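You operate a simulated robot arm through the tools that you are given. There is no shell and no other tool. Be economical: measure what you need, move in short steps, check, and stop when the job is done.

The job below is to be done with a simulated robot arm. You get a single attempt, and the scene is never put back.

Task
Roll the orange ball down the chute, through the gate, into the cup.
Fine: let it go by the red lever; afterwards set the lever back and shut the gate again.

Only the result counts: the job must be done as asked and must still hold three seconds after the hand-in. Knocking over, shifting, dropping, spilling or breaking anything else fails it.

Robot
A 7-joint arm with a two-finger parallel gripper, fixed in place. Base frame: the origin is at the foot of the arm, x ahead of it, y to its left, z up. Readings come in m, rad, newtons and seconds.
With the tool pointing down near the work surface it reaches from about 0.3 to 0.74 m from the base axis. Its first joint turns from -2.007 to 2.007 rad. Payload 3.91 kg.
Tool frame: the origin (TCP) lies between the finger pads and is the grasp point; the fingertips stand 0.03 m ahead of it; z points along the fingers, y is the line along which they close. Largest opening 0.11 m; finger width 0.02, thickness 0.01; the body of the gripper, 0.048 by 0.112 m, starts 0.055 m behind the TCP.
Orientation is that of the tool frame in the base frame, as [roll, pitch, yaw] about the fixed x, y, z axes, in that order (R = Rz(yaw) Ry(pitch) Rx(roll)). With the fingers straight down and closing along the base's y, the tool's x points along the base's -x, its y along +y and its z along -z.

Tools
- The arm moves only by the tool play_rows. Its argument "steps" is a list of rows, each an object (a shift or turn left out is 0, a gripper value left out holds the last) with "translation": the shift along the tool's x, y, z in units of 50 mm (1.0 is 50 mm), a list of three; "dr": the turn, a rotation vector about the tool's x, y, z in units of 6 degrees (1.0 is 6 degrees), a list of three; "claw": the closure in counts, from 0 (fully open) to 255 (shut). In form: [{"translation": [tx, ty, tz], "dr": [ax, ay, az], "claw": claw}, ...]. A call has 1 to 12 rows; each row shifts and turns the commanded pose from where the row before left it, along the tool's axes as they then stand. A call with a number of a shift or a turn outside -1 to 1 is refused whole. Rows are played at 5 a second. More than 0.05 m and 0.15 rad between two rows, or a gripper value outside its range, and nothing of the call is played. A pose out of reach is approached as far as the arm can. The call stops where the force on the tool passes 40 N (or 10 N more than at its start, if that is more) or the arm is blocked; 0.2 s more then pass. Each finger travels about 0.108 m/s and halts on what it meets, pressing with about 37 N; the grip force reading is that of the motor and also rises with nothing between the fingers. The clock runs only during rows and for 0.2 s after the last one: add rows that do not move to give the fingers time. The reply holds the time, the measured pose of the TCP, the force on the tool along the base axes, the opening and the grip force, in the units named above and with some noise, and new pictures: "show" is both (left out), scene, wrist or none.
- Cameras (640 x 400 px; columns grow to the right, rows downward): "scene" is fixed at [0.4008, 0.5, 1.4688]; the picture's right is [-0.85, -0.53, 0.00], its down [-0.50, 0.80, -0.34] and it looks along [0.18, -0.29, -0.94] (base axes); focal length 214 px, centre (320, 200). "wrist" rides on the gripper at [0.072, 0.017, -0.103] in the tool frame; the picture's right is [-0.23, 0.97, 0.00], its down [-0.76, -0.18, -0.62] and it looks along [-0.61, -0.14, 0.78] (tool axes); focal length 222 px, centre (320, 200). There is no depth. A picture from a camera that has moved, and an enlarged one, comes with that camera's place and axes in the base frame and with its lens.
- move_column(by): slides the trunk up (or, below 0, down) by that many m; the arm rides with it, the base frame stays. It gives what a move gives, with no picture.
- inspect(camera, box): a new picture of the part [left, top, right, bottom] of that camera's present view, enlarged. It takes no simulated time.
- sign_off(): hands the job in; it is judged then, once.

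Go step by step. Nothing tells you positions but the pictures and the camera data: compare them with the known pose of the tool, close in by small moves and look again before you grip or let go. The budget is 120 turns and 200 pictures, counting those below and the enlarged ones. Unless the task says otherwise, let go and move clear before handing in, and close with one line.

The tools are called after "Request:" as a command line: name --argument value ..., lists and objects as JSON in quotes. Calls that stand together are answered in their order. play_rows: Moves the arm, as the interface text tells. Its arguments: {"type":"object","properties":{"steps":{"type":"array"},"show":{"type":"string","enum":["both","scene","wrist","none"]}},"required":["steps"]} The other tools are called the same way: move_column (by) slides the trunk up or down; inspect (camera, box) takes an enlarged picture of a part of a camera's view; sign_off () hands the job in.

At the start:

```text
t: 0.0
ee_pos: [0.4708, 0.013, 1.1683]
ee_rot: [-3.141, -0.001, -3.14]
wrist_force: [0.3, -0.9, -0.1]
grip_width: 0.1099
grip_force: 0.0
trunk travel left (down, up): [-0.65, 0.34]
```

scene: 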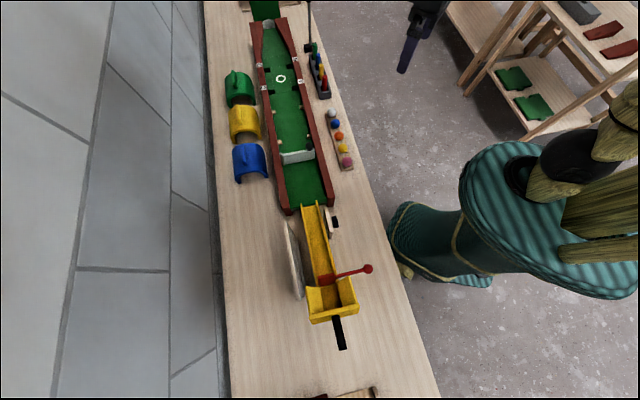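
wrist: 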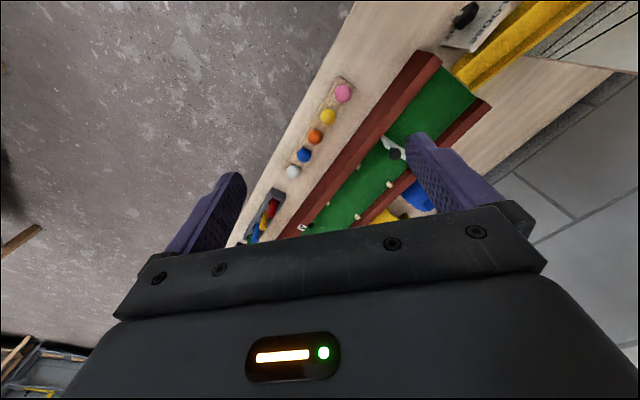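

I see a yellow chute with a red lever, a green lane with a white gate, and a rack of balls. I will enlarge the parts before I move.

Request:
inspect --camera "scene" --box '[260, 190, 400, 360]'

Request:
inspect --camera "scene" --box '[220, 100, 380, 220]'

Request:
inspect --camera "scene" --box '[210, 0, 370, 110]'

```text
2.35 times, centred on (330, 275) of scene
camera zoom: at [0.4008, 0.5, 1.4688], right [-0.85, -0.53, 0.0], down [-0.5, 0.8, -0.34], along [0.18, -0.29, -0.94], focal length 505 px, centre (296, 24)
```

zoom: 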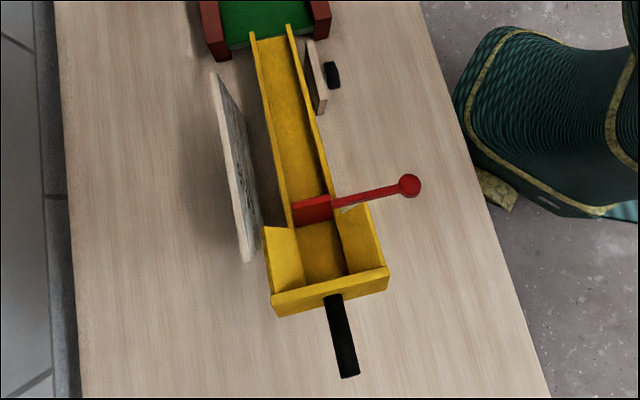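

```text
3.33 times, centred on (300, 160) of scene
camera zoom: at [0.4008, 0.5, 1.4688], right [-0.85, -0.53, 0.0], down [-0.5, 0.8, -0.34], along [0.18, -0.29, -0.94], focal length 715 px, centre (387, 333)
```

zoom: 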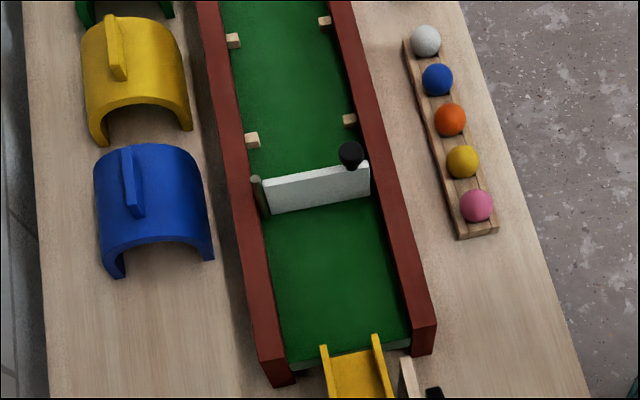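

```text
3.64 times, centred on (290, 55) of scene
camera zoom: at [0.4008, 0.5, 1.4688], right [-0.85, -0.53, 0.0], down [-0.5, 0.8, -0.34], along [0.18, -0.29, -0.94], focal length 780 px, centre (429, 727)
```

zoom: 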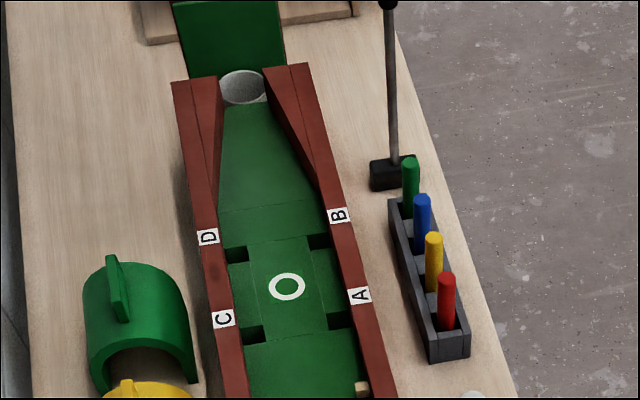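

Request:
inspect --camera "wrist" --box '[270, 50, 510, 240]'

Request:
inspect --camera "scene" --box '[270, 130, 330, 170]'

Request:
inspect --camera "scene" --box '[290, 245, 380, 355]'

```text
2.11 times, centred on (390, 145) of wrist
camera zoom: at [0.398, 0.0311, 1.2729], right [0.23, 0.97, 0.0], down [0.76, -0.18, 0.62], along [0.61, -0.14, -0.78], focal length 468 px, centre (173, 316)
```

zoom: 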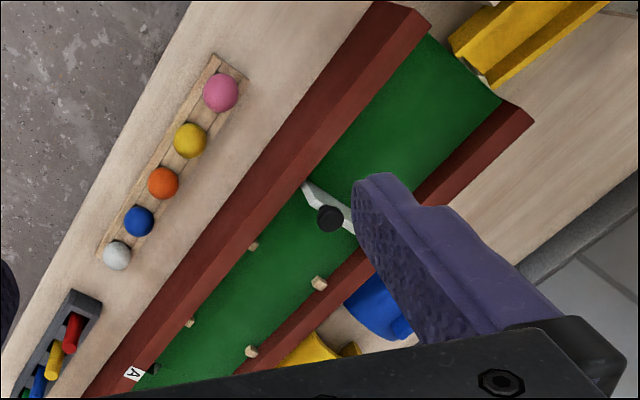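

```text
10.00 times, centred on (300, 150) of scene
camera zoom: at [0.4008, 0.5, 1.4688], right [-0.85, -0.53, 0.0], down [-0.5, 0.8, -0.34], along [0.18, -0.29, -0.94], focal length 2145 px, centre (520, 700)
```

zoom: 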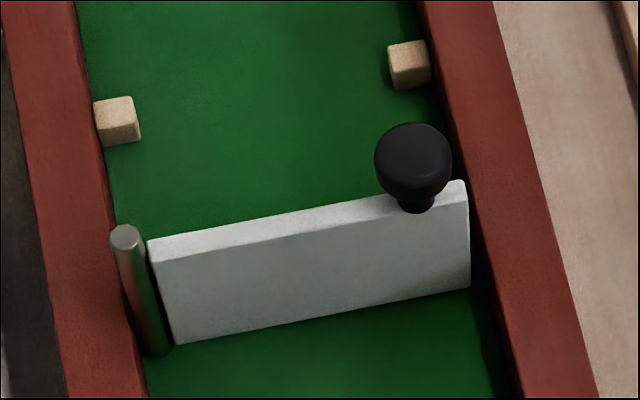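

```text
3.64 times, centred on (335, 300) of scene
camera zoom: at [0.4008, 0.5, 1.4688], right [-0.85, -0.53, 0.0], down [-0.5, 0.8, -0.34], along [0.18, -0.29, -0.94], focal length 780 px, centre (266, -164)
```

zoom: 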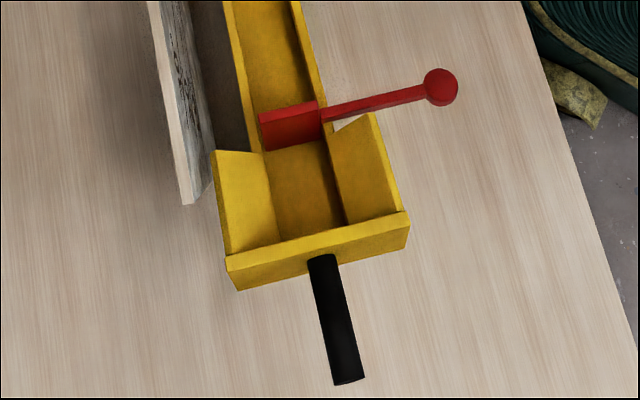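

The gate is hinged at its left post and has a black knob on top; the lever blade closes the front of the chute hopper. I will move above the chute to see it from up close.

Request:
play_rows --steps '[{"translation": [0.22, 0.9, 0.34]}, {"translation": [0.22, 0.9, 0.34]}, {"translation": [0.22, 0.9, 0.34]}, {"translation": [0.22, 0.9, 0.34]}, {"translation": [0.22, 0.9, 0.34]}, {"translation": [0.22, 0.9, 0.34]}, {"translation": [0.22, 0.9, 0.34]}, {"translation": [0.22, 0.9, 0.34]}, {"translation": [0.22, 0.9, 0.34]}, {"translation": [0.22, 0.9, 0.34]}, {}]'

```text
t: 2.4
ee_pos: [0.3615, 0.4657, 0.9975]
ee_rot: [3.14, 0.0, 3.141]
wrist_force: [-0.4, 0.0, -0.6]
grip_width: 0.1099
grip_force: 0.1
trunk travel left (down, up): [-0.65, 0.34]
camera wrist: at [0.2876, 0.4839, 1.1001], right [0.23, 0.97, 0.0], down [0.76, -0.18, 0.62], along [0.61, -0.14, -0.78], focal length 222 px, centre (320, 200)
```

scene: 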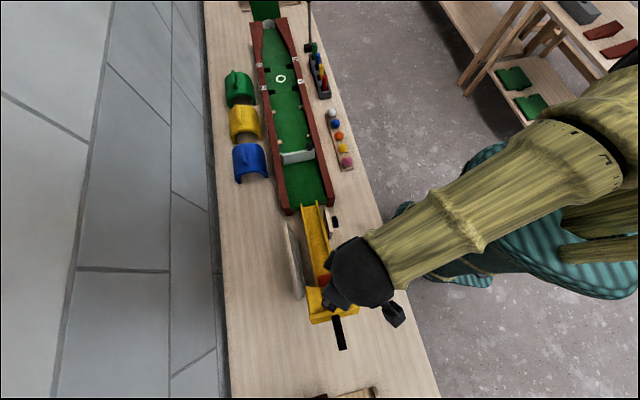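
wrist: 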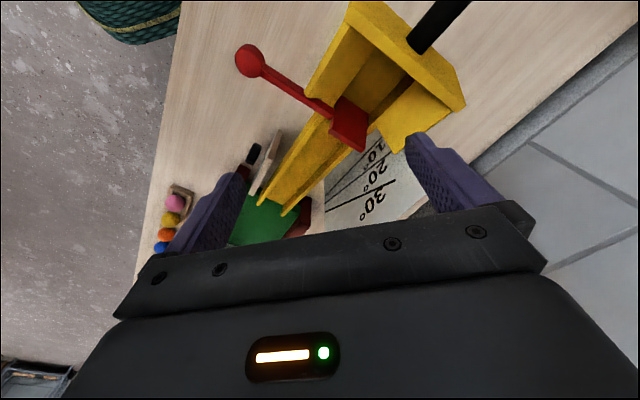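

Request:
inspect --camera "wrist" --box '[220, 0, 480, 160]'

Request:
inspect --camera "wrist" --box '[220, 110, 440, 250]'

```text
2.46 times, centred on (350, 80) of wrist
camera zoom: at [0.2876, 0.4839, 1.1001], right [0.23, 0.97, 0.0], down [0.76, -0.18, 0.62], along [0.61, -0.14, -0.78], focal length 547 px, centre (246, 495)
```

zoom: 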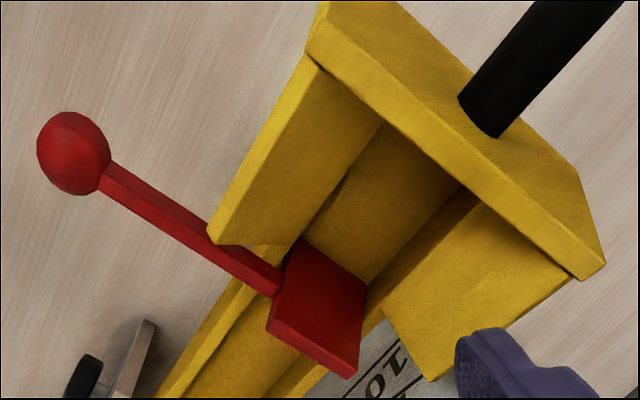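

```text
2.86 times, centred on (330, 180) of wrist
camera zoom: at [0.2876, 0.4839, 1.1001], right [0.23, 0.97, 0.0], down [0.76, -0.18, 0.62], along [0.61, -0.14, -0.78], focal length 635 px, centre (291, 257)
```

zoom: 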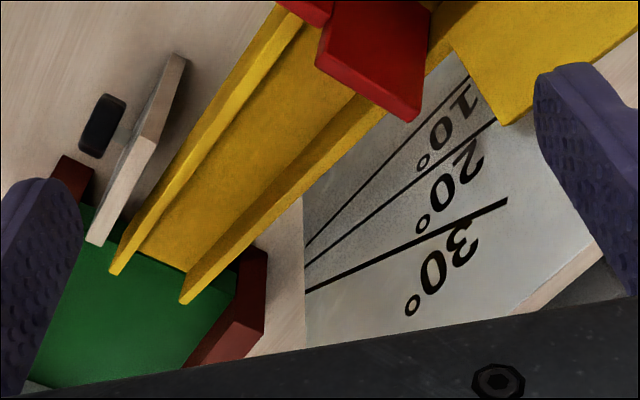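

The white panel is a tilt scale, and I don't need it. The chute stands at about z 0.7 to 0.9 along base direction (0.7,-0.7), and the gate knob is near (0.675, 0.138, 0.80). I will turn the fingers to close along the lane and go above the gate knob.

Request:
play_rows --steps '[{"dr": [0, 0, -1]}, {"dr": [0, 0, -1]}, {"dr": [0, 0, -1]}, {"dr": [0, 0, -1]}, {"dr": [0, 0, -1]}, {"dr": [0, 0, -1]}, {"dr": [0, 0, -1]}, {"dr": [0, 0, -0.5]}, {}]' --show "wrist"

Request:
play_rows --steps '[{"translation": [0.02, -0.907, 0.095]}, {"translation": [0.02, -0.907, 0.095]}, {"translation": [0.02, -0.907, 0.095]}, {"translation": [0.02, -0.907, 0.095]}, {"translation": [0.02, -0.907, 0.095]}, {"translation": [0.02, -0.907, 0.095]}, {"translation": [0.02, -0.907, 0.095]}, {"translation": [0.02, -0.907, 0.095]}, {"translation": [0.02, -0.907, 0.095]}, {"translation": [0.02, -0.907, 0.095]}, {}]'

```text
t: 4.4
ee_pos: [0.3615, 0.4639, 0.9988]
ee_rot: [-3.141, 0.0, -2.355]
wrist_force: [0.1, 0.2, 0.8]
grip_width: 0.11
grip_force: 0.0
trunk travel left (down, up): [-0.65, 0.34]
camera wrist: at [0.2976, 0.4255, 1.1022], right [-0.53, 0.85, 0.0], down [0.66, 0.41, 0.62], along [0.53, 0.33, -0.78], focal length 222 px, centre (320, 200)
```

wrist: 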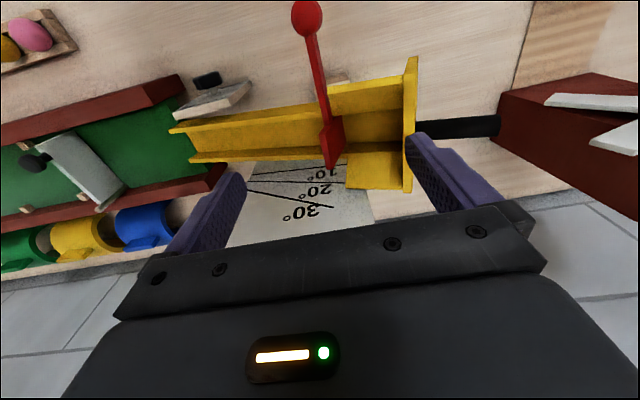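

```text
t: 6.8
ee_pos: [0.6751, 0.1344, 0.9518]
ee_rot: [-3.141, -0.002, -2.354]
wrist_force: [0.8, -0.3, -0.3]
grip_width: 0.1101
grip_force: 0.0
trunk travel left (down, up): [-0.65, 0.34]
camera wrist: at [0.6115, 0.0951, 1.0554], right [-0.53, 0.85, 0.0], down [0.66, 0.41, 0.62], along [0.53, 0.33, -0.78], focal length 222 px, centre (320, 200)
```

scene: 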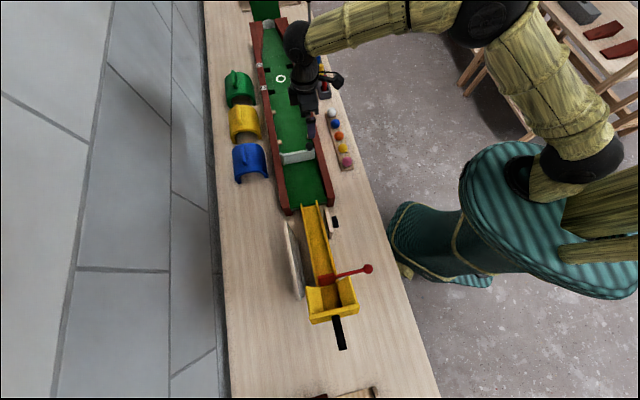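
wrist: 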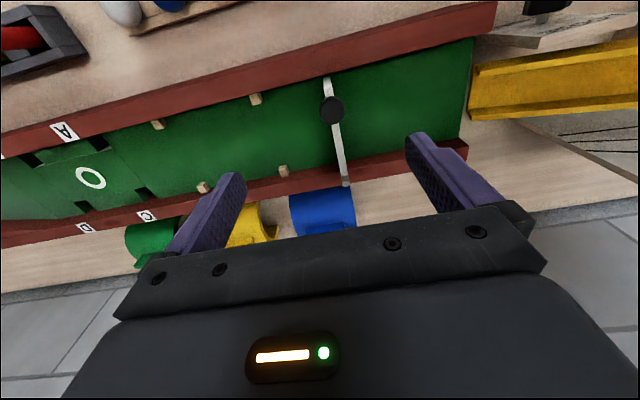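

The knob is near (0.667, 0.145, 0.813) and the hinge near (0.744, 0.217). I will go down part of the way with the fingers partly closed and check before caging the knob.

Request:
play_rows --steps '[{"translation": [-0.036, 0.264, 0.4], "claw": 110}, {"translation": [0, 0, 0.8]}, {"translation": [0, 0, 0.4]}, {}]'

Request:
inspect --camera "wrist" --box '[200, 60, 440, 210]'

Request:
inspect --camera "scene" --box '[260, 100, 360, 170]'

```text
t: 7.8
ee_pos: [0.6631, 0.1432, 0.8721]
ee_rot: [3.141, 0.001, -2.358]
wrist_force: [0.3, -0.4, 0.2]
grip_width: 0.063
grip_force: 0.1
trunk travel left (down, up): [-0.65, 0.34]
camera wrist: at [0.5996, 0.1046, 0.9752], right [-0.53, 0.85, 0.0], down [0.66, 0.41, 0.62], along [0.53, 0.33, -0.78], focal length 222 px, centre (320, 200)
```

scene: 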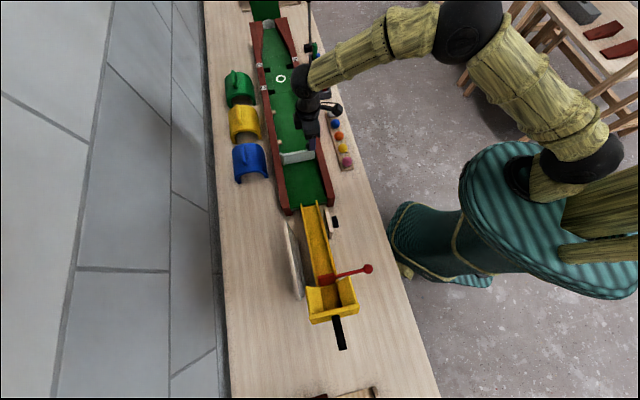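
wrist: 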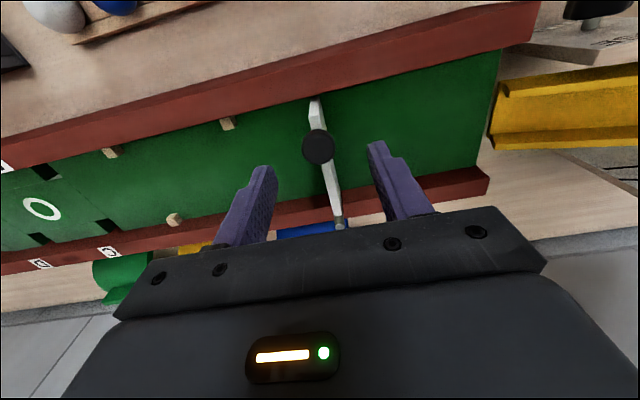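

```text
2.67 times, centred on (320, 135) of wrist
camera zoom: at [0.5996, 0.1046, 0.9752], right [-0.53, 0.85, 0.0], down [0.66, 0.41, 0.62], along [0.53, 0.33, -0.78], focal length 592 px, centre (320, 373)
```

zoom: 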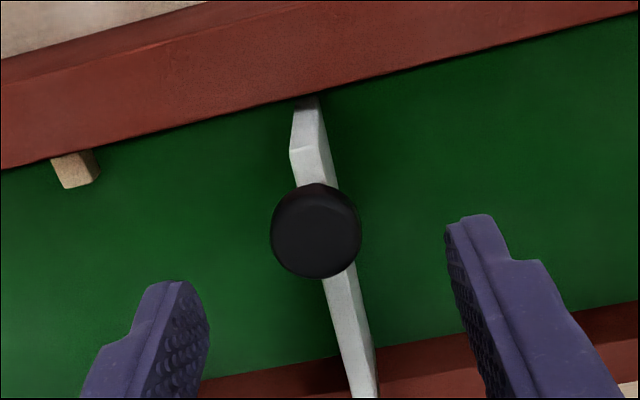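

```text
5.71 times, centred on (310, 135) of scene
camera zoom: at [0.4008, 0.5, 1.4688], right [-0.85, -0.53, 0.0], down [-0.5, 0.8, -0.34], along [0.18, -0.29, -0.94], focal length 1226 px, centre (377, 571)
```

zoom: 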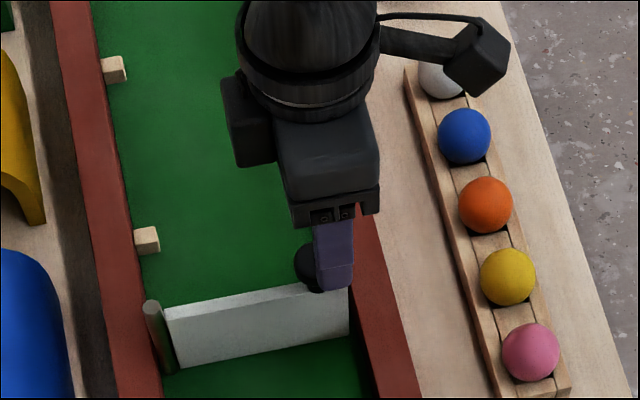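

The fingers stand evenly about the knob at (0.665, 0.144, 0.811). I will go down so the tips cover the knob cap only, and close to a loose cage.

Request:
play_rows --steps '[{"translation": [-0.02, 0, 0.4]}, {"translation": [0, 0, 0.4]}, {"claw": 150}, {}, {}]' --show "wrist"

Request:
inspect --camera "wrist" --box '[200, 90, 440, 240]'

```text
t: 9.0
ee_pos: [0.6668, 0.1456, 0.8309]
ee_rot: [-3.141, 0.001, -2.354]
wrist_force: [-0.7, -0.2, 0.5]
grip_width: 0.0453
grip_force: 0.1
trunk travel left (down, up): [-0.65, 0.34]
camera wrist: at [0.6023, 0.1072, 0.9345], right [-0.53, 0.85, 0.0], down [0.66, 0.41, 0.62], along [0.53, 0.33, -0.78], focal length 222 px, centre (320, 200)
```

wrist: 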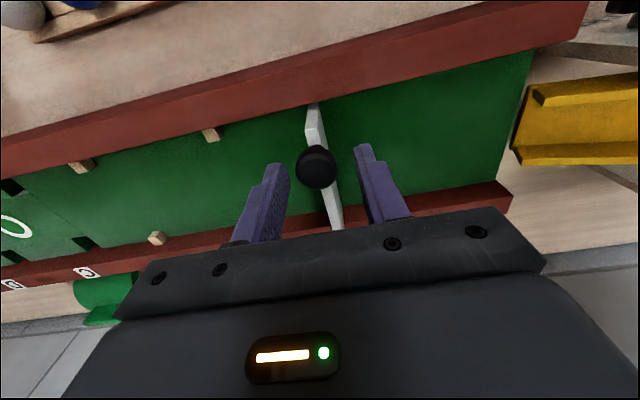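

```text
2.67 times, centred on (320, 165) of wrist
camera zoom: at [0.6023, 0.1072, 0.9345], right [-0.53, 0.85, 0.0], down [0.66, 0.41, 0.62], along [0.53, 0.33, -0.78], focal length 592 px, centre (320, 293)
```

zoom: 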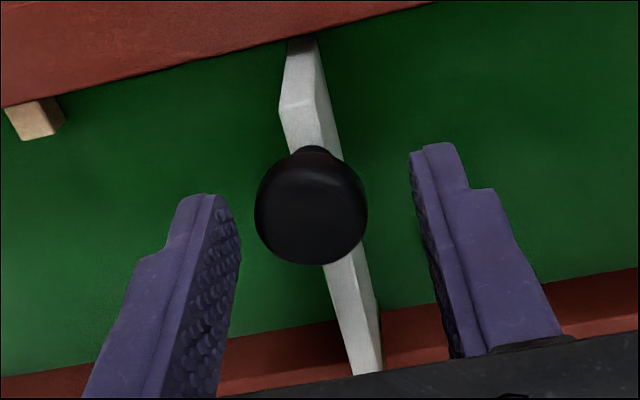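

The knob sits between the fingers. I will tighten the cage a little and swing the gate about 20 degrees towards the chute as a test.

Request:
play_rows --steps '[{"claw": 165}, {}, {"translation": [-0.025, 0.187, 0]}, {"translation": [-0.025, 0.187, 0]}, {"translation": [-0.053, 0.175, 0]}, {"translation": [-0.053, 0.175, 0]}, {}]'

```text
t: 10.6
ee_pos: [0.6473, 0.1781, 0.8311]
ee_rot: [-3.142, 0.002, -2.356]
wrist_force: [-0.1, 0.6, -0.3]
grip_width: 0.0388
grip_force: 0.0
trunk travel left (down, up): [-0.65, 0.34]
camera wrist: at [0.5837, 0.1392, 0.9345], right [-0.53, 0.85, 0.0], down [0.66, 0.41, 0.62], along [0.53, 0.33, -0.78], focal length 222 px, centre (320, 200)
```

scene: 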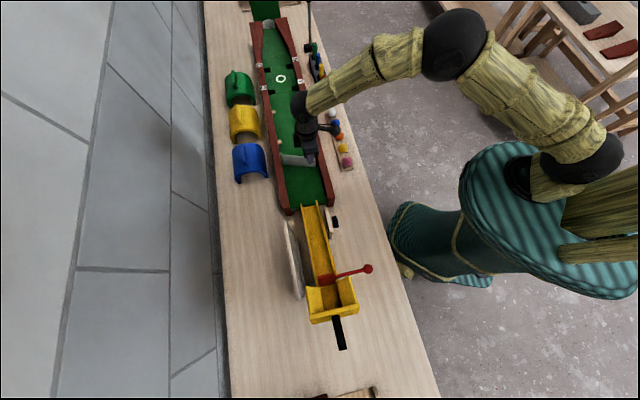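
wrist: 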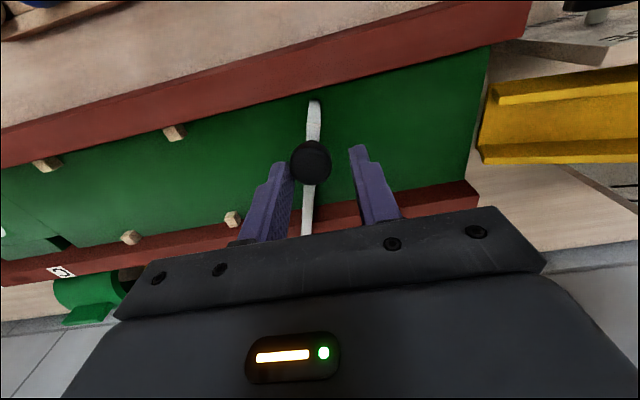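

The gate swings freely towards the chute. I will follow the arc until it is nearly along the left wall.

Request:
play_rows --steps '[{"translation": [-0.084, 0.164, 0]}, {"translation": [-0.084, 0.164, 0]}, {"translation": [-0.111, 0.147, 0]}, {"translation": [-0.111, 0.147, 0]}, {"translation": [-0.134, 0.125, 0]}, {"translation": [-0.134, 0.125, 0]}, {"translation": [-0.154, 0.1, 0]}, {"translation": [-0.154, 0.1, 0]}, {"translation": [-0.17, 0.072, 0]}, {"translation": [-0.17, 0.072, 0]}, {}]'

Request:
inspect --camera "wrist" --box '[200, 90, 440, 240]'

Request:
inspect --camera "scene" --box '[250, 120, 350, 220]'

```text
t: 13.0
ee_pos: [0.6493, 0.2685, 0.8311]
ee_rot: [-3.141, -0.001, -2.355]
wrist_force: [-0.8, 0.5, -0.2]
grip_width: 0.0388
grip_force: 0.0
trunk travel left (down, up): [-0.65, 0.34]
camera wrist: at [0.587, 0.2292, 0.9341], right [-0.53, 0.85, 0.0], down [0.66, 0.41, 0.62], along [0.53, 0.33, -0.78], focal length 222 px, centre (320, 200)
```

scene: 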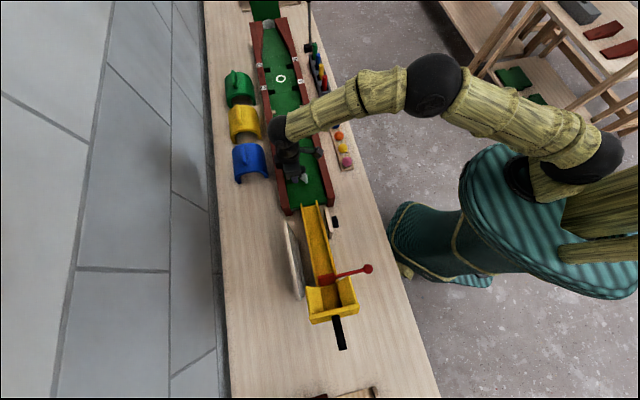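
wrist: 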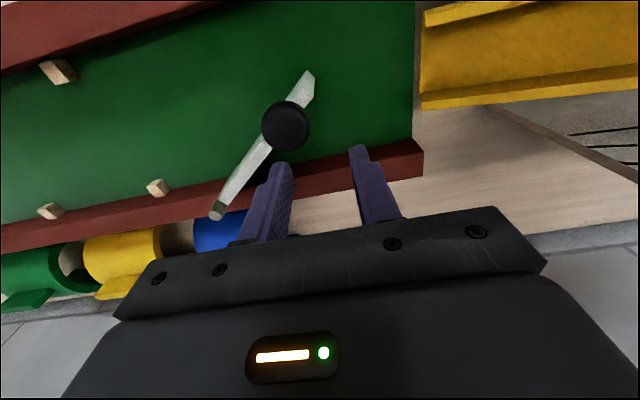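

```text
2.67 times, centred on (320, 165) of wrist
camera zoom: at [0.587, 0.2292, 0.9341], right [-0.53, 0.85, 0.0], down [0.66, 0.41, 0.62], along [0.53, 0.33, -0.78], focal length 592 px, centre (320, 293)
```

zoom: 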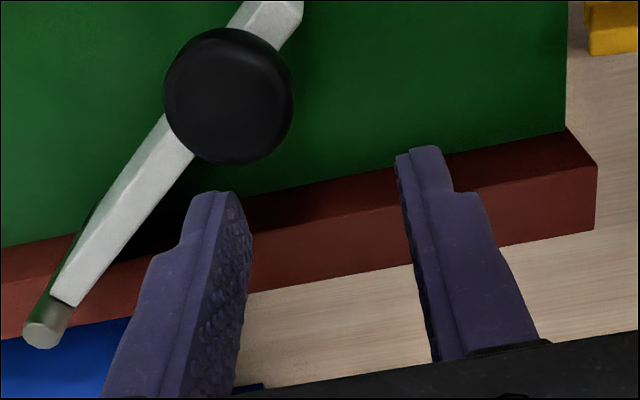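

```text
4.00 times, centred on (300, 170) of scene
camera zoom: at [0.4008, 0.5, 1.4688], right [-0.85, -0.53, 0.0], down [-0.5, 0.8, -0.34], along [0.18, -0.29, -0.94], focal length 858 px, centre (400, 320)
```

zoom: 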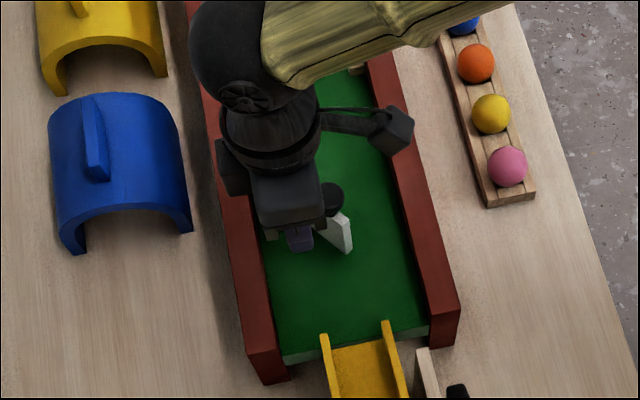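

The knob slipped past the fingers with the gate about half open, at roughly (0.636, 0.237). I will lift, turn the fingers to close along base y, and cage it again.

Request:
play_rows --steps '[{"translation": [0, 0, -0.5]}, {"translation": [0, 0, -0.5], "claw": 120}, {"dr": [0, 0, 1]}, {"dr": [0, 0, 1]}, {"dr": [0, 0, 1]}, {"dr": [0, 0, 1]}, {"dr": [0, 0, 1]}, {"dr": [0, 0, 1]}, {"dr": [0, 0, 1]}, {"dr": [0, 0, 0.5]}, {"translation": [0.266, -0.63, 0]}, {}]' --show "wrist"

Request:
inspect --camera "wrist" --box '[200, 70, 440, 220]'

```text
t: 15.6
ee_pos: [0.6363, 0.2342, 0.8835]
ee_rot: [-3.141, 0.001, 3.141]
wrist_force: [-0.2, -0.9, 0.3]
grip_width: 0.0579
grip_force: 0.0
trunk travel left (down, up): [-0.65, 0.34]
camera wrist: at [0.5644, 0.251, 0.9855], right [0.23, 0.97, 0.0], down [0.76, -0.18, 0.62], along [0.61, -0.14, -0.78], focal length 222 px, centre (320, 200)
```

wrist: 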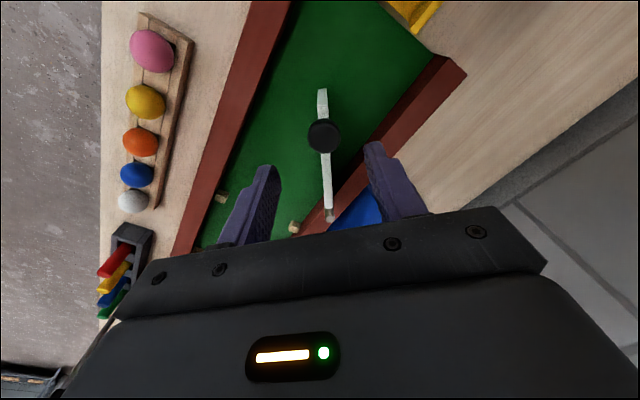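

```text
2.67 times, centred on (320, 145) of wrist
camera zoom: at [0.5644, 0.251, 0.9855], right [0.23, 0.97, 0.0], down [0.76, -0.18, 0.62], along [0.61, -0.14, -0.78], focal length 592 px, centre (320, 347)
```

zoom: 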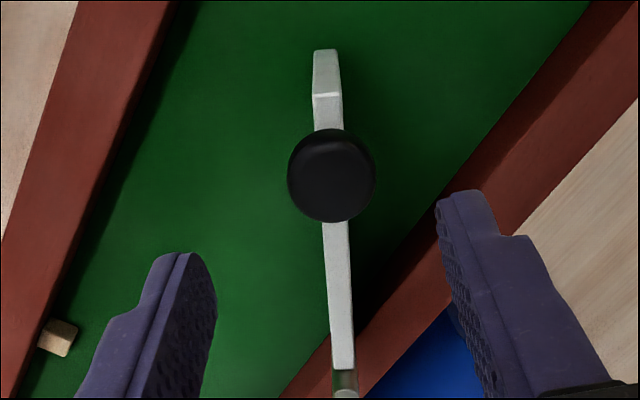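

The gate is half open with the knob at (0.635, 0.239). I will push it with closed fingers from the lane side, so that nothing comes between the gate and the wall.

Request:
play_rows --steps '[{"translation": [0.09, -0.6, 0], "claw": 255}, {}, {"translation": [0, 0, 0.5]}, {"translation": [0, 0, 0.55]}, {"translation": [0, 0.2, 0]}, {"translation": [0, 0.2, 0]}, {"translation": [-0.01, 0.2, 0]}, {"translation": [-0.01, 0.17, 0]}, {"translation": [-0.07, 0.2, 0]}, {"translation": [-0.07, 0.2, 0]}, {"translation": [-0.06, 0.2, 0]}, {}]'

Request:
inspect --camera "wrist" --box '[200, 70, 440, 220]'

```text
t: 18.2
ee_pos: [0.6445, 0.2746, 0.8278]
ee_rot: [-3.141, 0.001, 3.139]
wrist_force: [-0.3, -0.2, -0.7]
grip_width: 0.0001
grip_force: 37.3
trunk travel left (down, up): [-0.65, 0.34]
camera wrist: at [0.5712, 0.2919, 0.9316], right [0.23, 0.97, 0.0], down [0.76, -0.18, 0.62], along [0.61, -0.14, -0.78], focal length 222 px, centre (320, 200)
```

scene: 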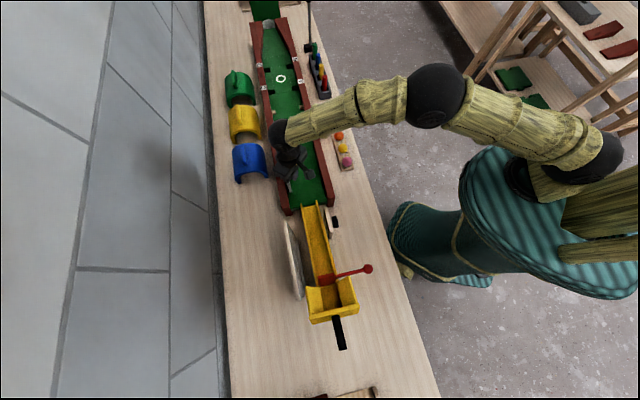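
wrist: 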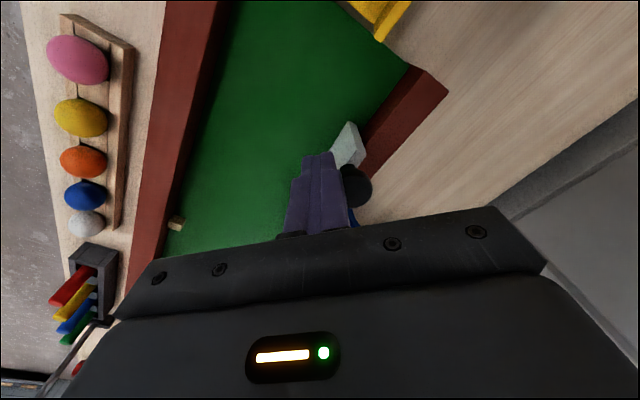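

```text
2.67 times, centred on (320, 145) of wrist
camera zoom: at [0.5712, 0.2919, 0.9316], right [0.23, 0.97, 0.0], down [0.76, -0.18, 0.62], along [0.61, -0.14, -0.78], focal length 592 px, centre (320, 347)
```

zoom: 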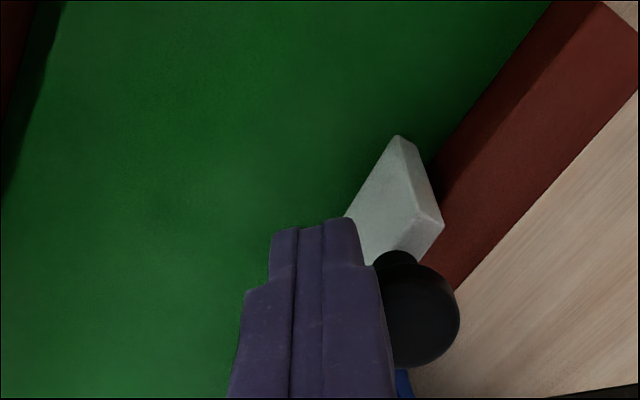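

The gate now lies almost along the left wall and the lane is open. I will lift away, move over the orange ball, and turn the fingers to close across the rack.

Request:
play_rows --steps '[{"translation": [0, -0.2, -0.5], "claw": 60}, {"translation": [0, 0, -0.9]}, {"translation": [0, -0.95, -0.1]}, {"translation": [0, -0.95, -0.1]}, {"translation": [0.09, -0.95, 0]}, {"translation": [0, -0.95, 0]}, {"translation": [0, -0.95, 0]}, {"translation": [0, -0.95, 0]}, {"translation": [0, -0.37, 0]}, {}]' --show "scene"

Request:
play_rows --steps '[{"dr": [0, 0, 1]}, {"dr": [0, 0, 1]}, {"dr": [0, 0, 1]}, {"dr": [0, 0, 1]}, {"dr": [0, 0, 1]}, {"dr": [0, 0, 1]}, {"dr": [0, 0, 1]}, {"dr": [0, 0, 0.5]}, {}]'

Request:
inspect --camera "scene" --box '[250, 120, 350, 220]'

```text
t: 20.4
ee_pos: [0.6387, -0.0421, 0.9125]
ee_rot: [-3.141, 0.0, 3.141]
wrist_force: [-0.5, -0.4, 0.4]
grip_width: 0.0841
grip_force: 0.1
trunk travel left (down, up): [-0.65, 0.34]
```

scene: 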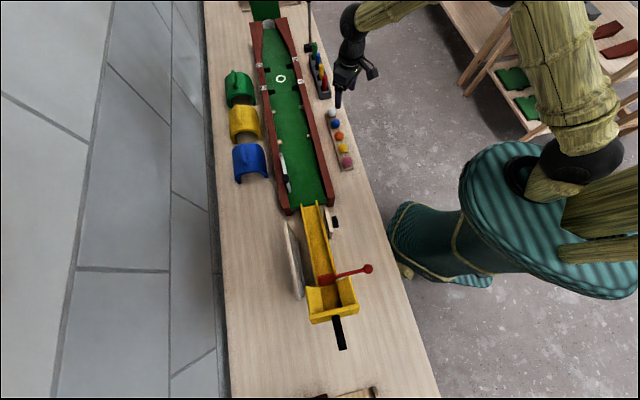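

```text
t: 22.4
ee_pos: [0.6393, -0.0396, 0.9092]
ee_rot: [3.141, 0.001, 2.356]
wrist_force: [0.1, 0.6, 0.2]
grip_width: 0.0842
grip_force: 0.0
trunk travel left (down, up): [-0.65, 0.34]
camera wrist: at [0.5997, 0.0244, 1.0132], right [0.85, 0.53, 0.0], down [0.41, -0.66, 0.62], along [0.33, -0.53, -0.78], focal length 222 px, centre (320, 200)
```

scene: 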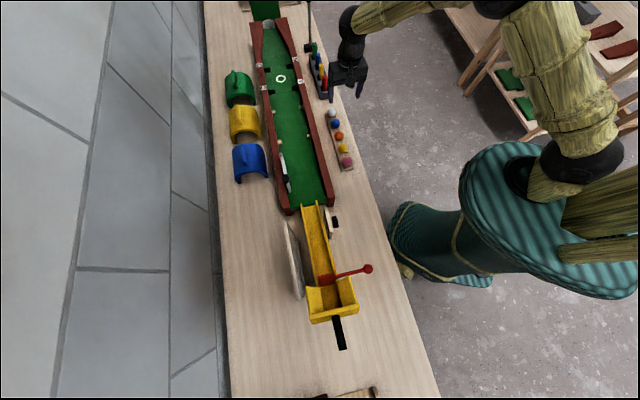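
wrist: 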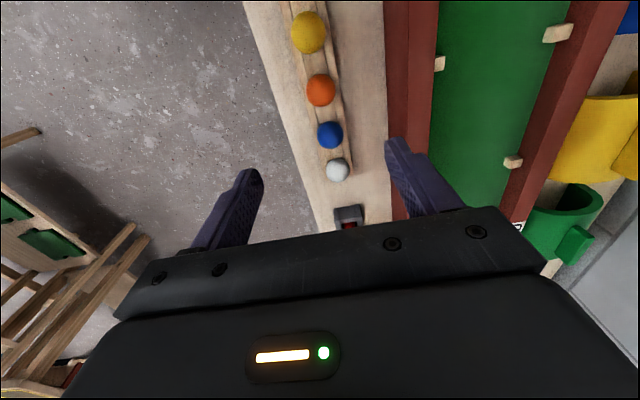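

```text
4.00 times, centred on (300, 170) of scene
camera zoom: at [0.4008, 0.5, 1.4688], right [-0.85, -0.53, 0.0], down [-0.5, 0.8, -0.34], along [0.18, -0.29, -0.94], focal length 858 px, centre (400, 320)
```

zoom: 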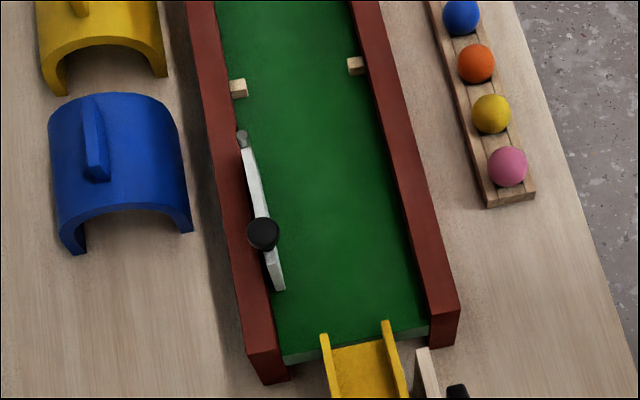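

The gate is open and stays there. The orange ball is near (0.638, -0.036, 0.688), and I will check the rack width before going down.

Request:
play_rows --steps '[{"translation": [0.064, 0.036, 0.9]}, {"translation": [0, 0, 0.9]}, {"translation": [0, 0, 0.8]}, {}]'

Request:
inspect --camera "wrist" --box '[220, 40, 460, 220]'

```text
t: 23.4
ee_pos: [0.6385, -0.037, 0.7776]
ee_rot: [3.141, -0.001, 2.356]
wrist_force: [-0.6, 0.1, -0.5]
grip_width: 0.0842
grip_force: 0.0
trunk travel left (down, up): [-0.65, 0.34]
camera wrist: at [0.5991, 0.0278, 0.8808], right [0.85, 0.53, 0.0], down [0.41, -0.66, 0.62], along [0.33, -0.53, -0.78], focal length 222 px, centre (320, 200)
```

scene: 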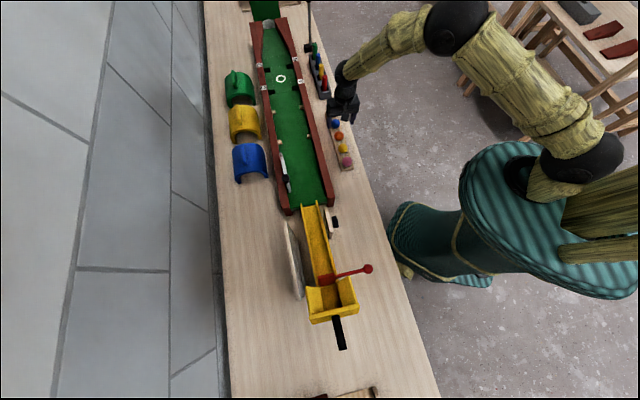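
wrist: 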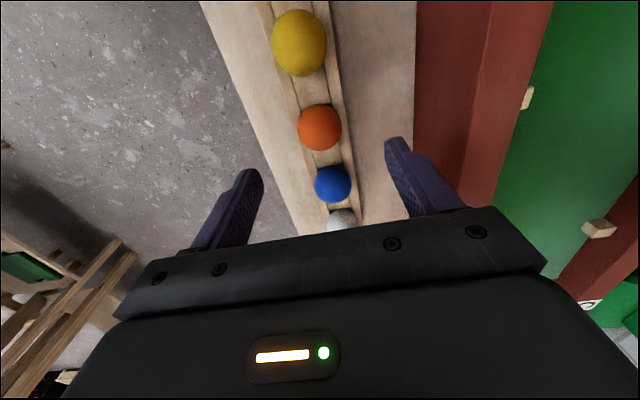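

```text
2.22 times, centred on (340, 130) of wrist
camera zoom: at [0.5991, 0.0278, 0.8808], right [0.85, 0.53, 0.0], down [0.41, -0.66, 0.62], along [0.33, -0.53, -0.78], focal length 494 px, centre (276, 356)
```

zoom: 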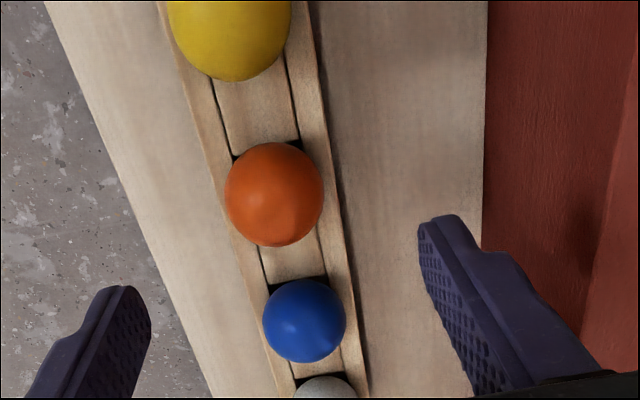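

Request:
play_rows --steps '[{"translation": [0.07, 0.014, 0.6]}, {"translation": [0, 0, 0.6]}, {"translation": [0, 0, 0.5]}, {}]' --show "wrist"

Request:
inspect --camera "wrist" --box '[220, 90, 440, 250]'

```text
t: 24.4
ee_pos: [0.6373, -0.0326, 0.6935]
ee_rot: [-3.141, 0.001, 2.356]
wrist_force: [-0.5, 0.1, -0.4]
grip_width: 0.0845
grip_force: 0.0
trunk travel left (down, up): [-0.65, 0.34]
camera wrist: at [0.5974, 0.0321, 0.7972], right [0.85, 0.53, 0.0], down [0.41, -0.66, 0.62], along [0.33, -0.53, -0.78], focal length 222 px, centre (320, 200)
```

wrist: 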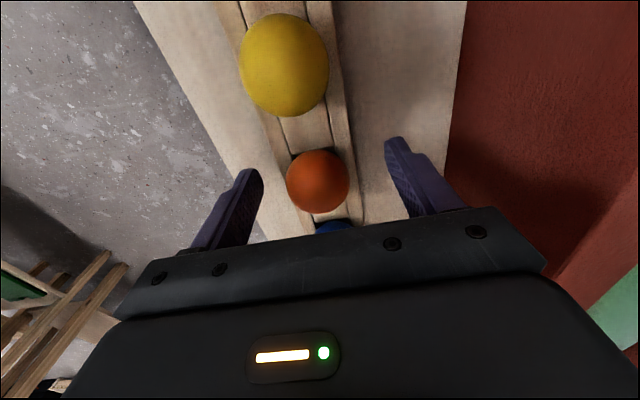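

```text
2.50 times, centred on (330, 170) of wrist
camera zoom: at [0.5974, 0.0321, 0.7972], right [0.85, 0.53, 0.0], down [0.41, -0.66, 0.62], along [0.33, -0.53, -0.78], focal length 555 px, centre (295, 275)
```

zoom: 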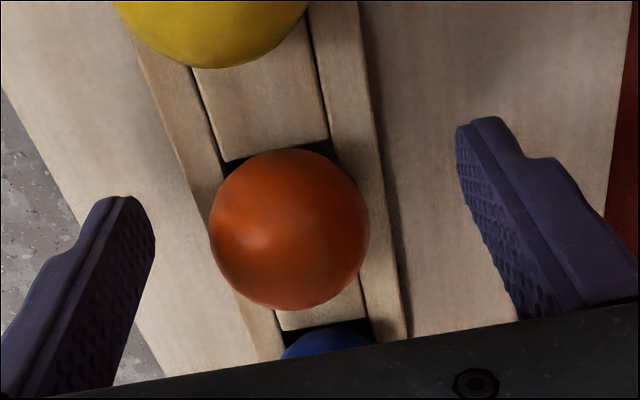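

The ball is between the fingers, slightly lower than I took it to be. I will correct, grip it and lift.

Request:
play_rows --steps '[{"translation": [-0.06, -0.04, 0.18]}, {"claw": 255}, {}, {}, {}, {"translation": [0, 0, -0.4]}, {"translation": [0, 0, -0.8]}, {}]'

Request:
inspect --camera "wrist" --box '[220, 70, 440, 230]'

```text
t: 25.7
ee_pos: [0.6369, -0.035, 0.6841]
ee_rot: [-3.139, 0.0, 2.355]
wrist_force: [10.4, -1.2, -22.4]
grip_width: 0.0538
grip_force: 45.2
trunk travel left (down, up): [-0.65, 0.34]
stopped in row 6: the force on the tool passed its limit (the readings are from after the stop); the commanded pose is now the measured one
camera wrist: at [0.5976, 0.0279, 0.7881], right [0.85, 0.53, 0.0], down [0.41, -0.66, 0.62], along [0.33, -0.53, -0.78], focal length 222 px, centre (320, 200)
```

scene: 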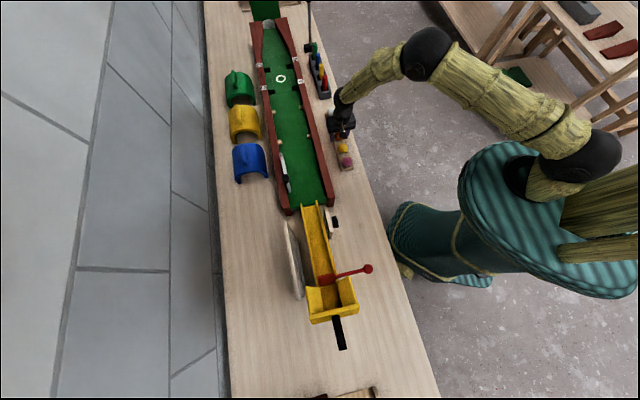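
wrist: 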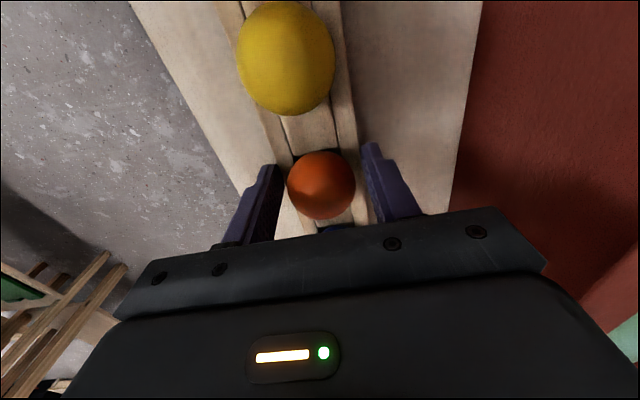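

```text
2.50 times, centred on (330, 150) of wrist
camera zoom: at [0.5976, 0.0279, 0.7881], right [0.85, 0.53, 0.0], down [0.41, -0.66, 0.62], along [0.33, -0.53, -0.78], focal length 555 px, centre (295, 325)
```

zoom: 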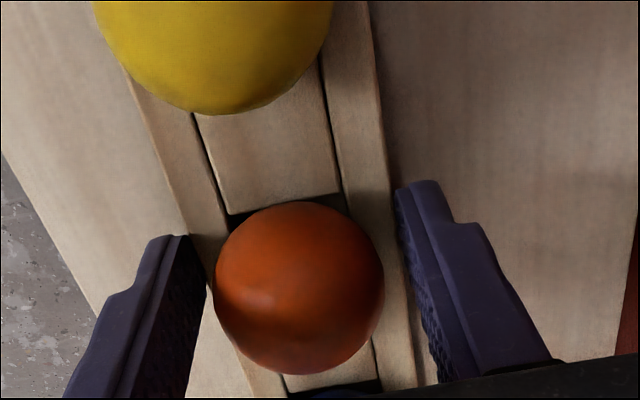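

The fingers closed on the rack's sides (width 0.054), not on the ball, and the lift stopped at once. I will open, rise until the tips clear the rack top, and grip the ball only.

Request:
play_rows --steps '[{"claw": 90}, {}, {}]' --show "both"

Request:
inspect --camera "scene" --box '[310, 90, 370, 180]'

```text
t: 26.5
ee_pos: [0.6348, -0.0355, 0.687]
ee_rot: [3.141, -0.001, 2.356]
wrist_force: [-0.9, 0.8, 0.2]
grip_width: 0.0713
grip_force: 0.1
trunk travel left (down, up): [-0.65, 0.34]
camera wrist: at [0.5956, 0.0279, 0.7915], right [0.85, 0.53, 0.0], down [0.41, -0.66, 0.62], along [0.33, -0.53, -0.78], focal length 222 px, centre (320, 200)
```

scene: 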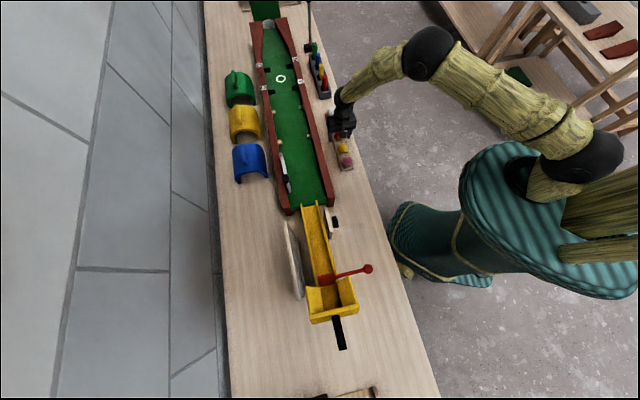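
wrist: 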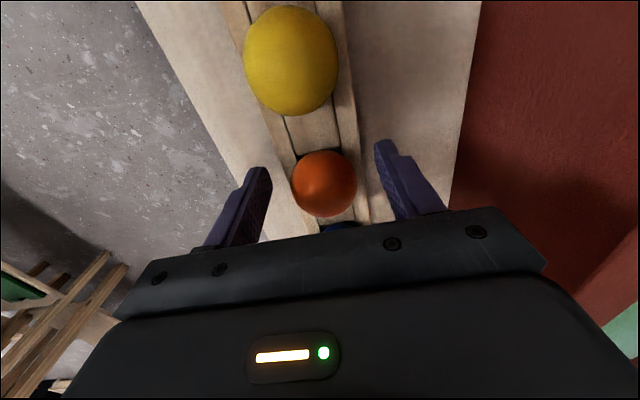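

```text
4.44 times, centred on (340, 135) of scene
camera zoom: at [0.4008, 0.5, 1.4688], right [-0.85, -0.53, 0.0], down [-0.5, 0.8, -0.34], along [0.18, -0.29, -0.94], focal length 953 px, centre (231, 489)
```

zoom: 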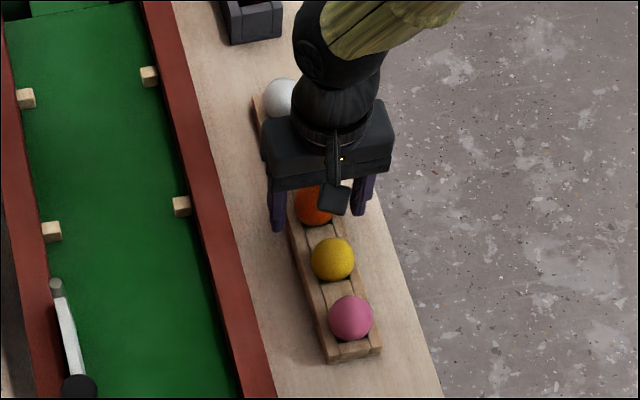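

Request:
play_rows --steps '[{"translation": [-0.04, 0.04, -0.32]}, {}, {"claw": 255}, {}, {}, {}]' --show "wrist"

Request:
inspect --camera "wrist" --box '[220, 90, 440, 250]'

```text
t: 27.9
ee_pos: [0.6382, -0.0359, 0.7042]
ee_rot: [-3.141, -0.001, 2.357]
wrist_force: [-0.8, 0.2, 0.2]
grip_width: 0.0407
grip_force: 37.0
trunk travel left (down, up): [-0.65, 0.34]
camera wrist: at [0.5982, 0.0274, 0.8079], right [0.85, 0.53, 0.0], down [0.41, -0.66, 0.62], along [0.33, -0.53, -0.78], focal length 222 px, centre (320, 200)
```

wrist: 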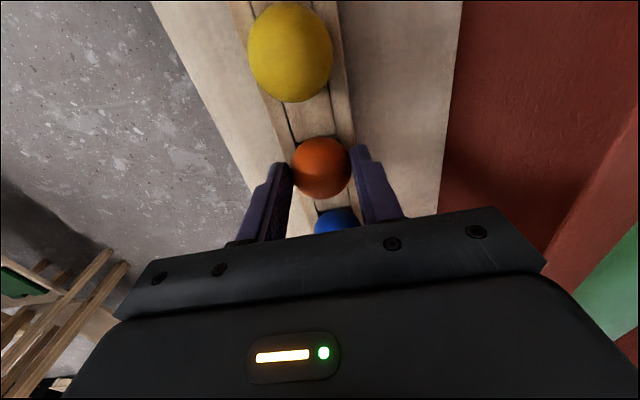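

```text
2.50 times, centred on (330, 170) of wrist
camera zoom: at [0.5982, 0.0274, 0.8079], right [0.85, 0.53, 0.0], down [0.41, -0.66, 0.62], along [0.33, -0.53, -0.78], focal length 555 px, centre (295, 275)
```

zoom: 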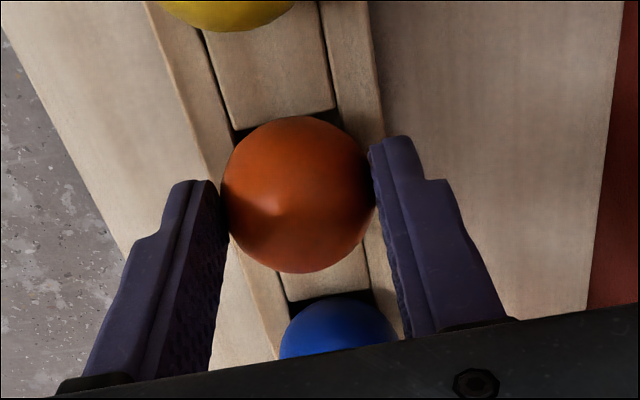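

The opening of 0.041 matches the ball. I will lift slowly and check.

Request:
play_rows --steps '[{"translation": [0, 0, -0.2]}, {"translation": [0, 0, -0.4]}, {"translation": [0, 0, -0.7]}, {}]'

Request:
inspect --camera "wrist" --box '[220, 90, 440, 250]'

Request:
inspect --camera "scene" --box '[310, 90, 370, 180]'

```text
t: 28.9
ee_pos: [0.6382, -0.0378, 0.7698]
ee_rot: [-3.14, -0.001, 2.355]
wrist_force: [-0.7, 0.2, 0.2]
grip_width: 0.0405
grip_force: 36.6
trunk travel left (down, up): [-0.65, 0.34]
camera wrist: at [0.5983, 0.0252, 0.8734], right [0.85, 0.53, 0.0], down [0.41, -0.66, 0.62], along [0.33, -0.53, -0.78], focal length 222 px, centre (320, 200)
```

scene: 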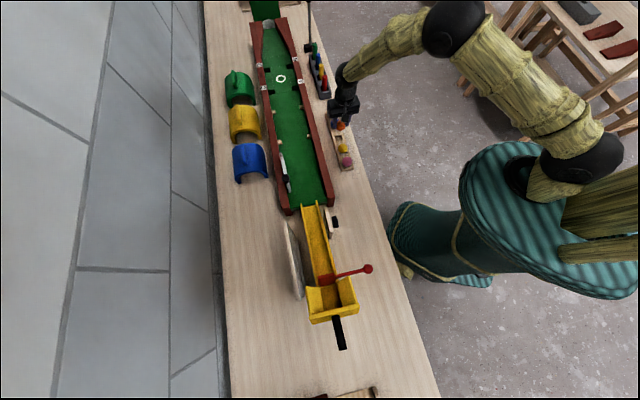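
wrist: 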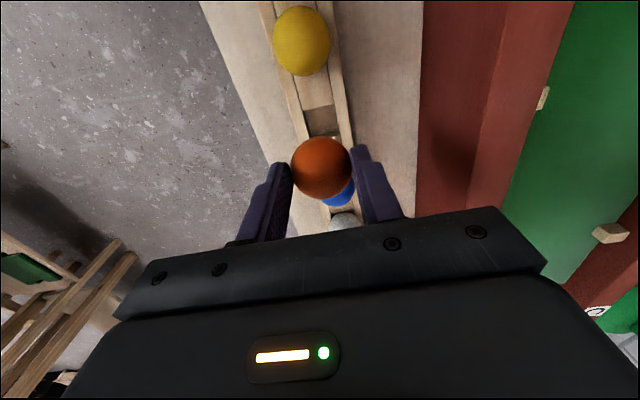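

```text
2.50 times, centred on (330, 170) of wrist
camera zoom: at [0.5983, 0.0252, 0.8734], right [0.85, 0.53, 0.0], down [0.41, -0.66, 0.62], along [0.33, -0.53, -0.78], focal length 555 px, centre (295, 275)
```

zoom: 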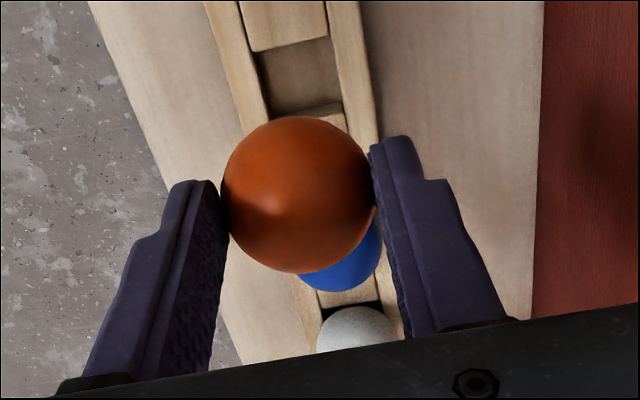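

```text
4.44 times, centred on (340, 135) of scene
camera zoom: at [0.4008, 0.5, 1.4688], right [-0.85, -0.53, 0.0], down [-0.5, 0.8, -0.34], along [0.18, -0.29, -0.94], focal length 953 px, centre (231, 489)
```

zoom: 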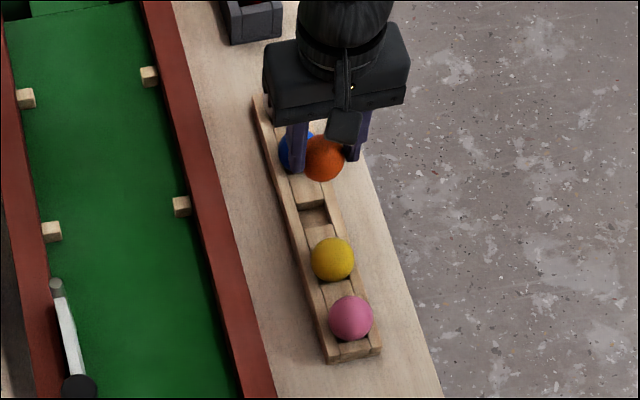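

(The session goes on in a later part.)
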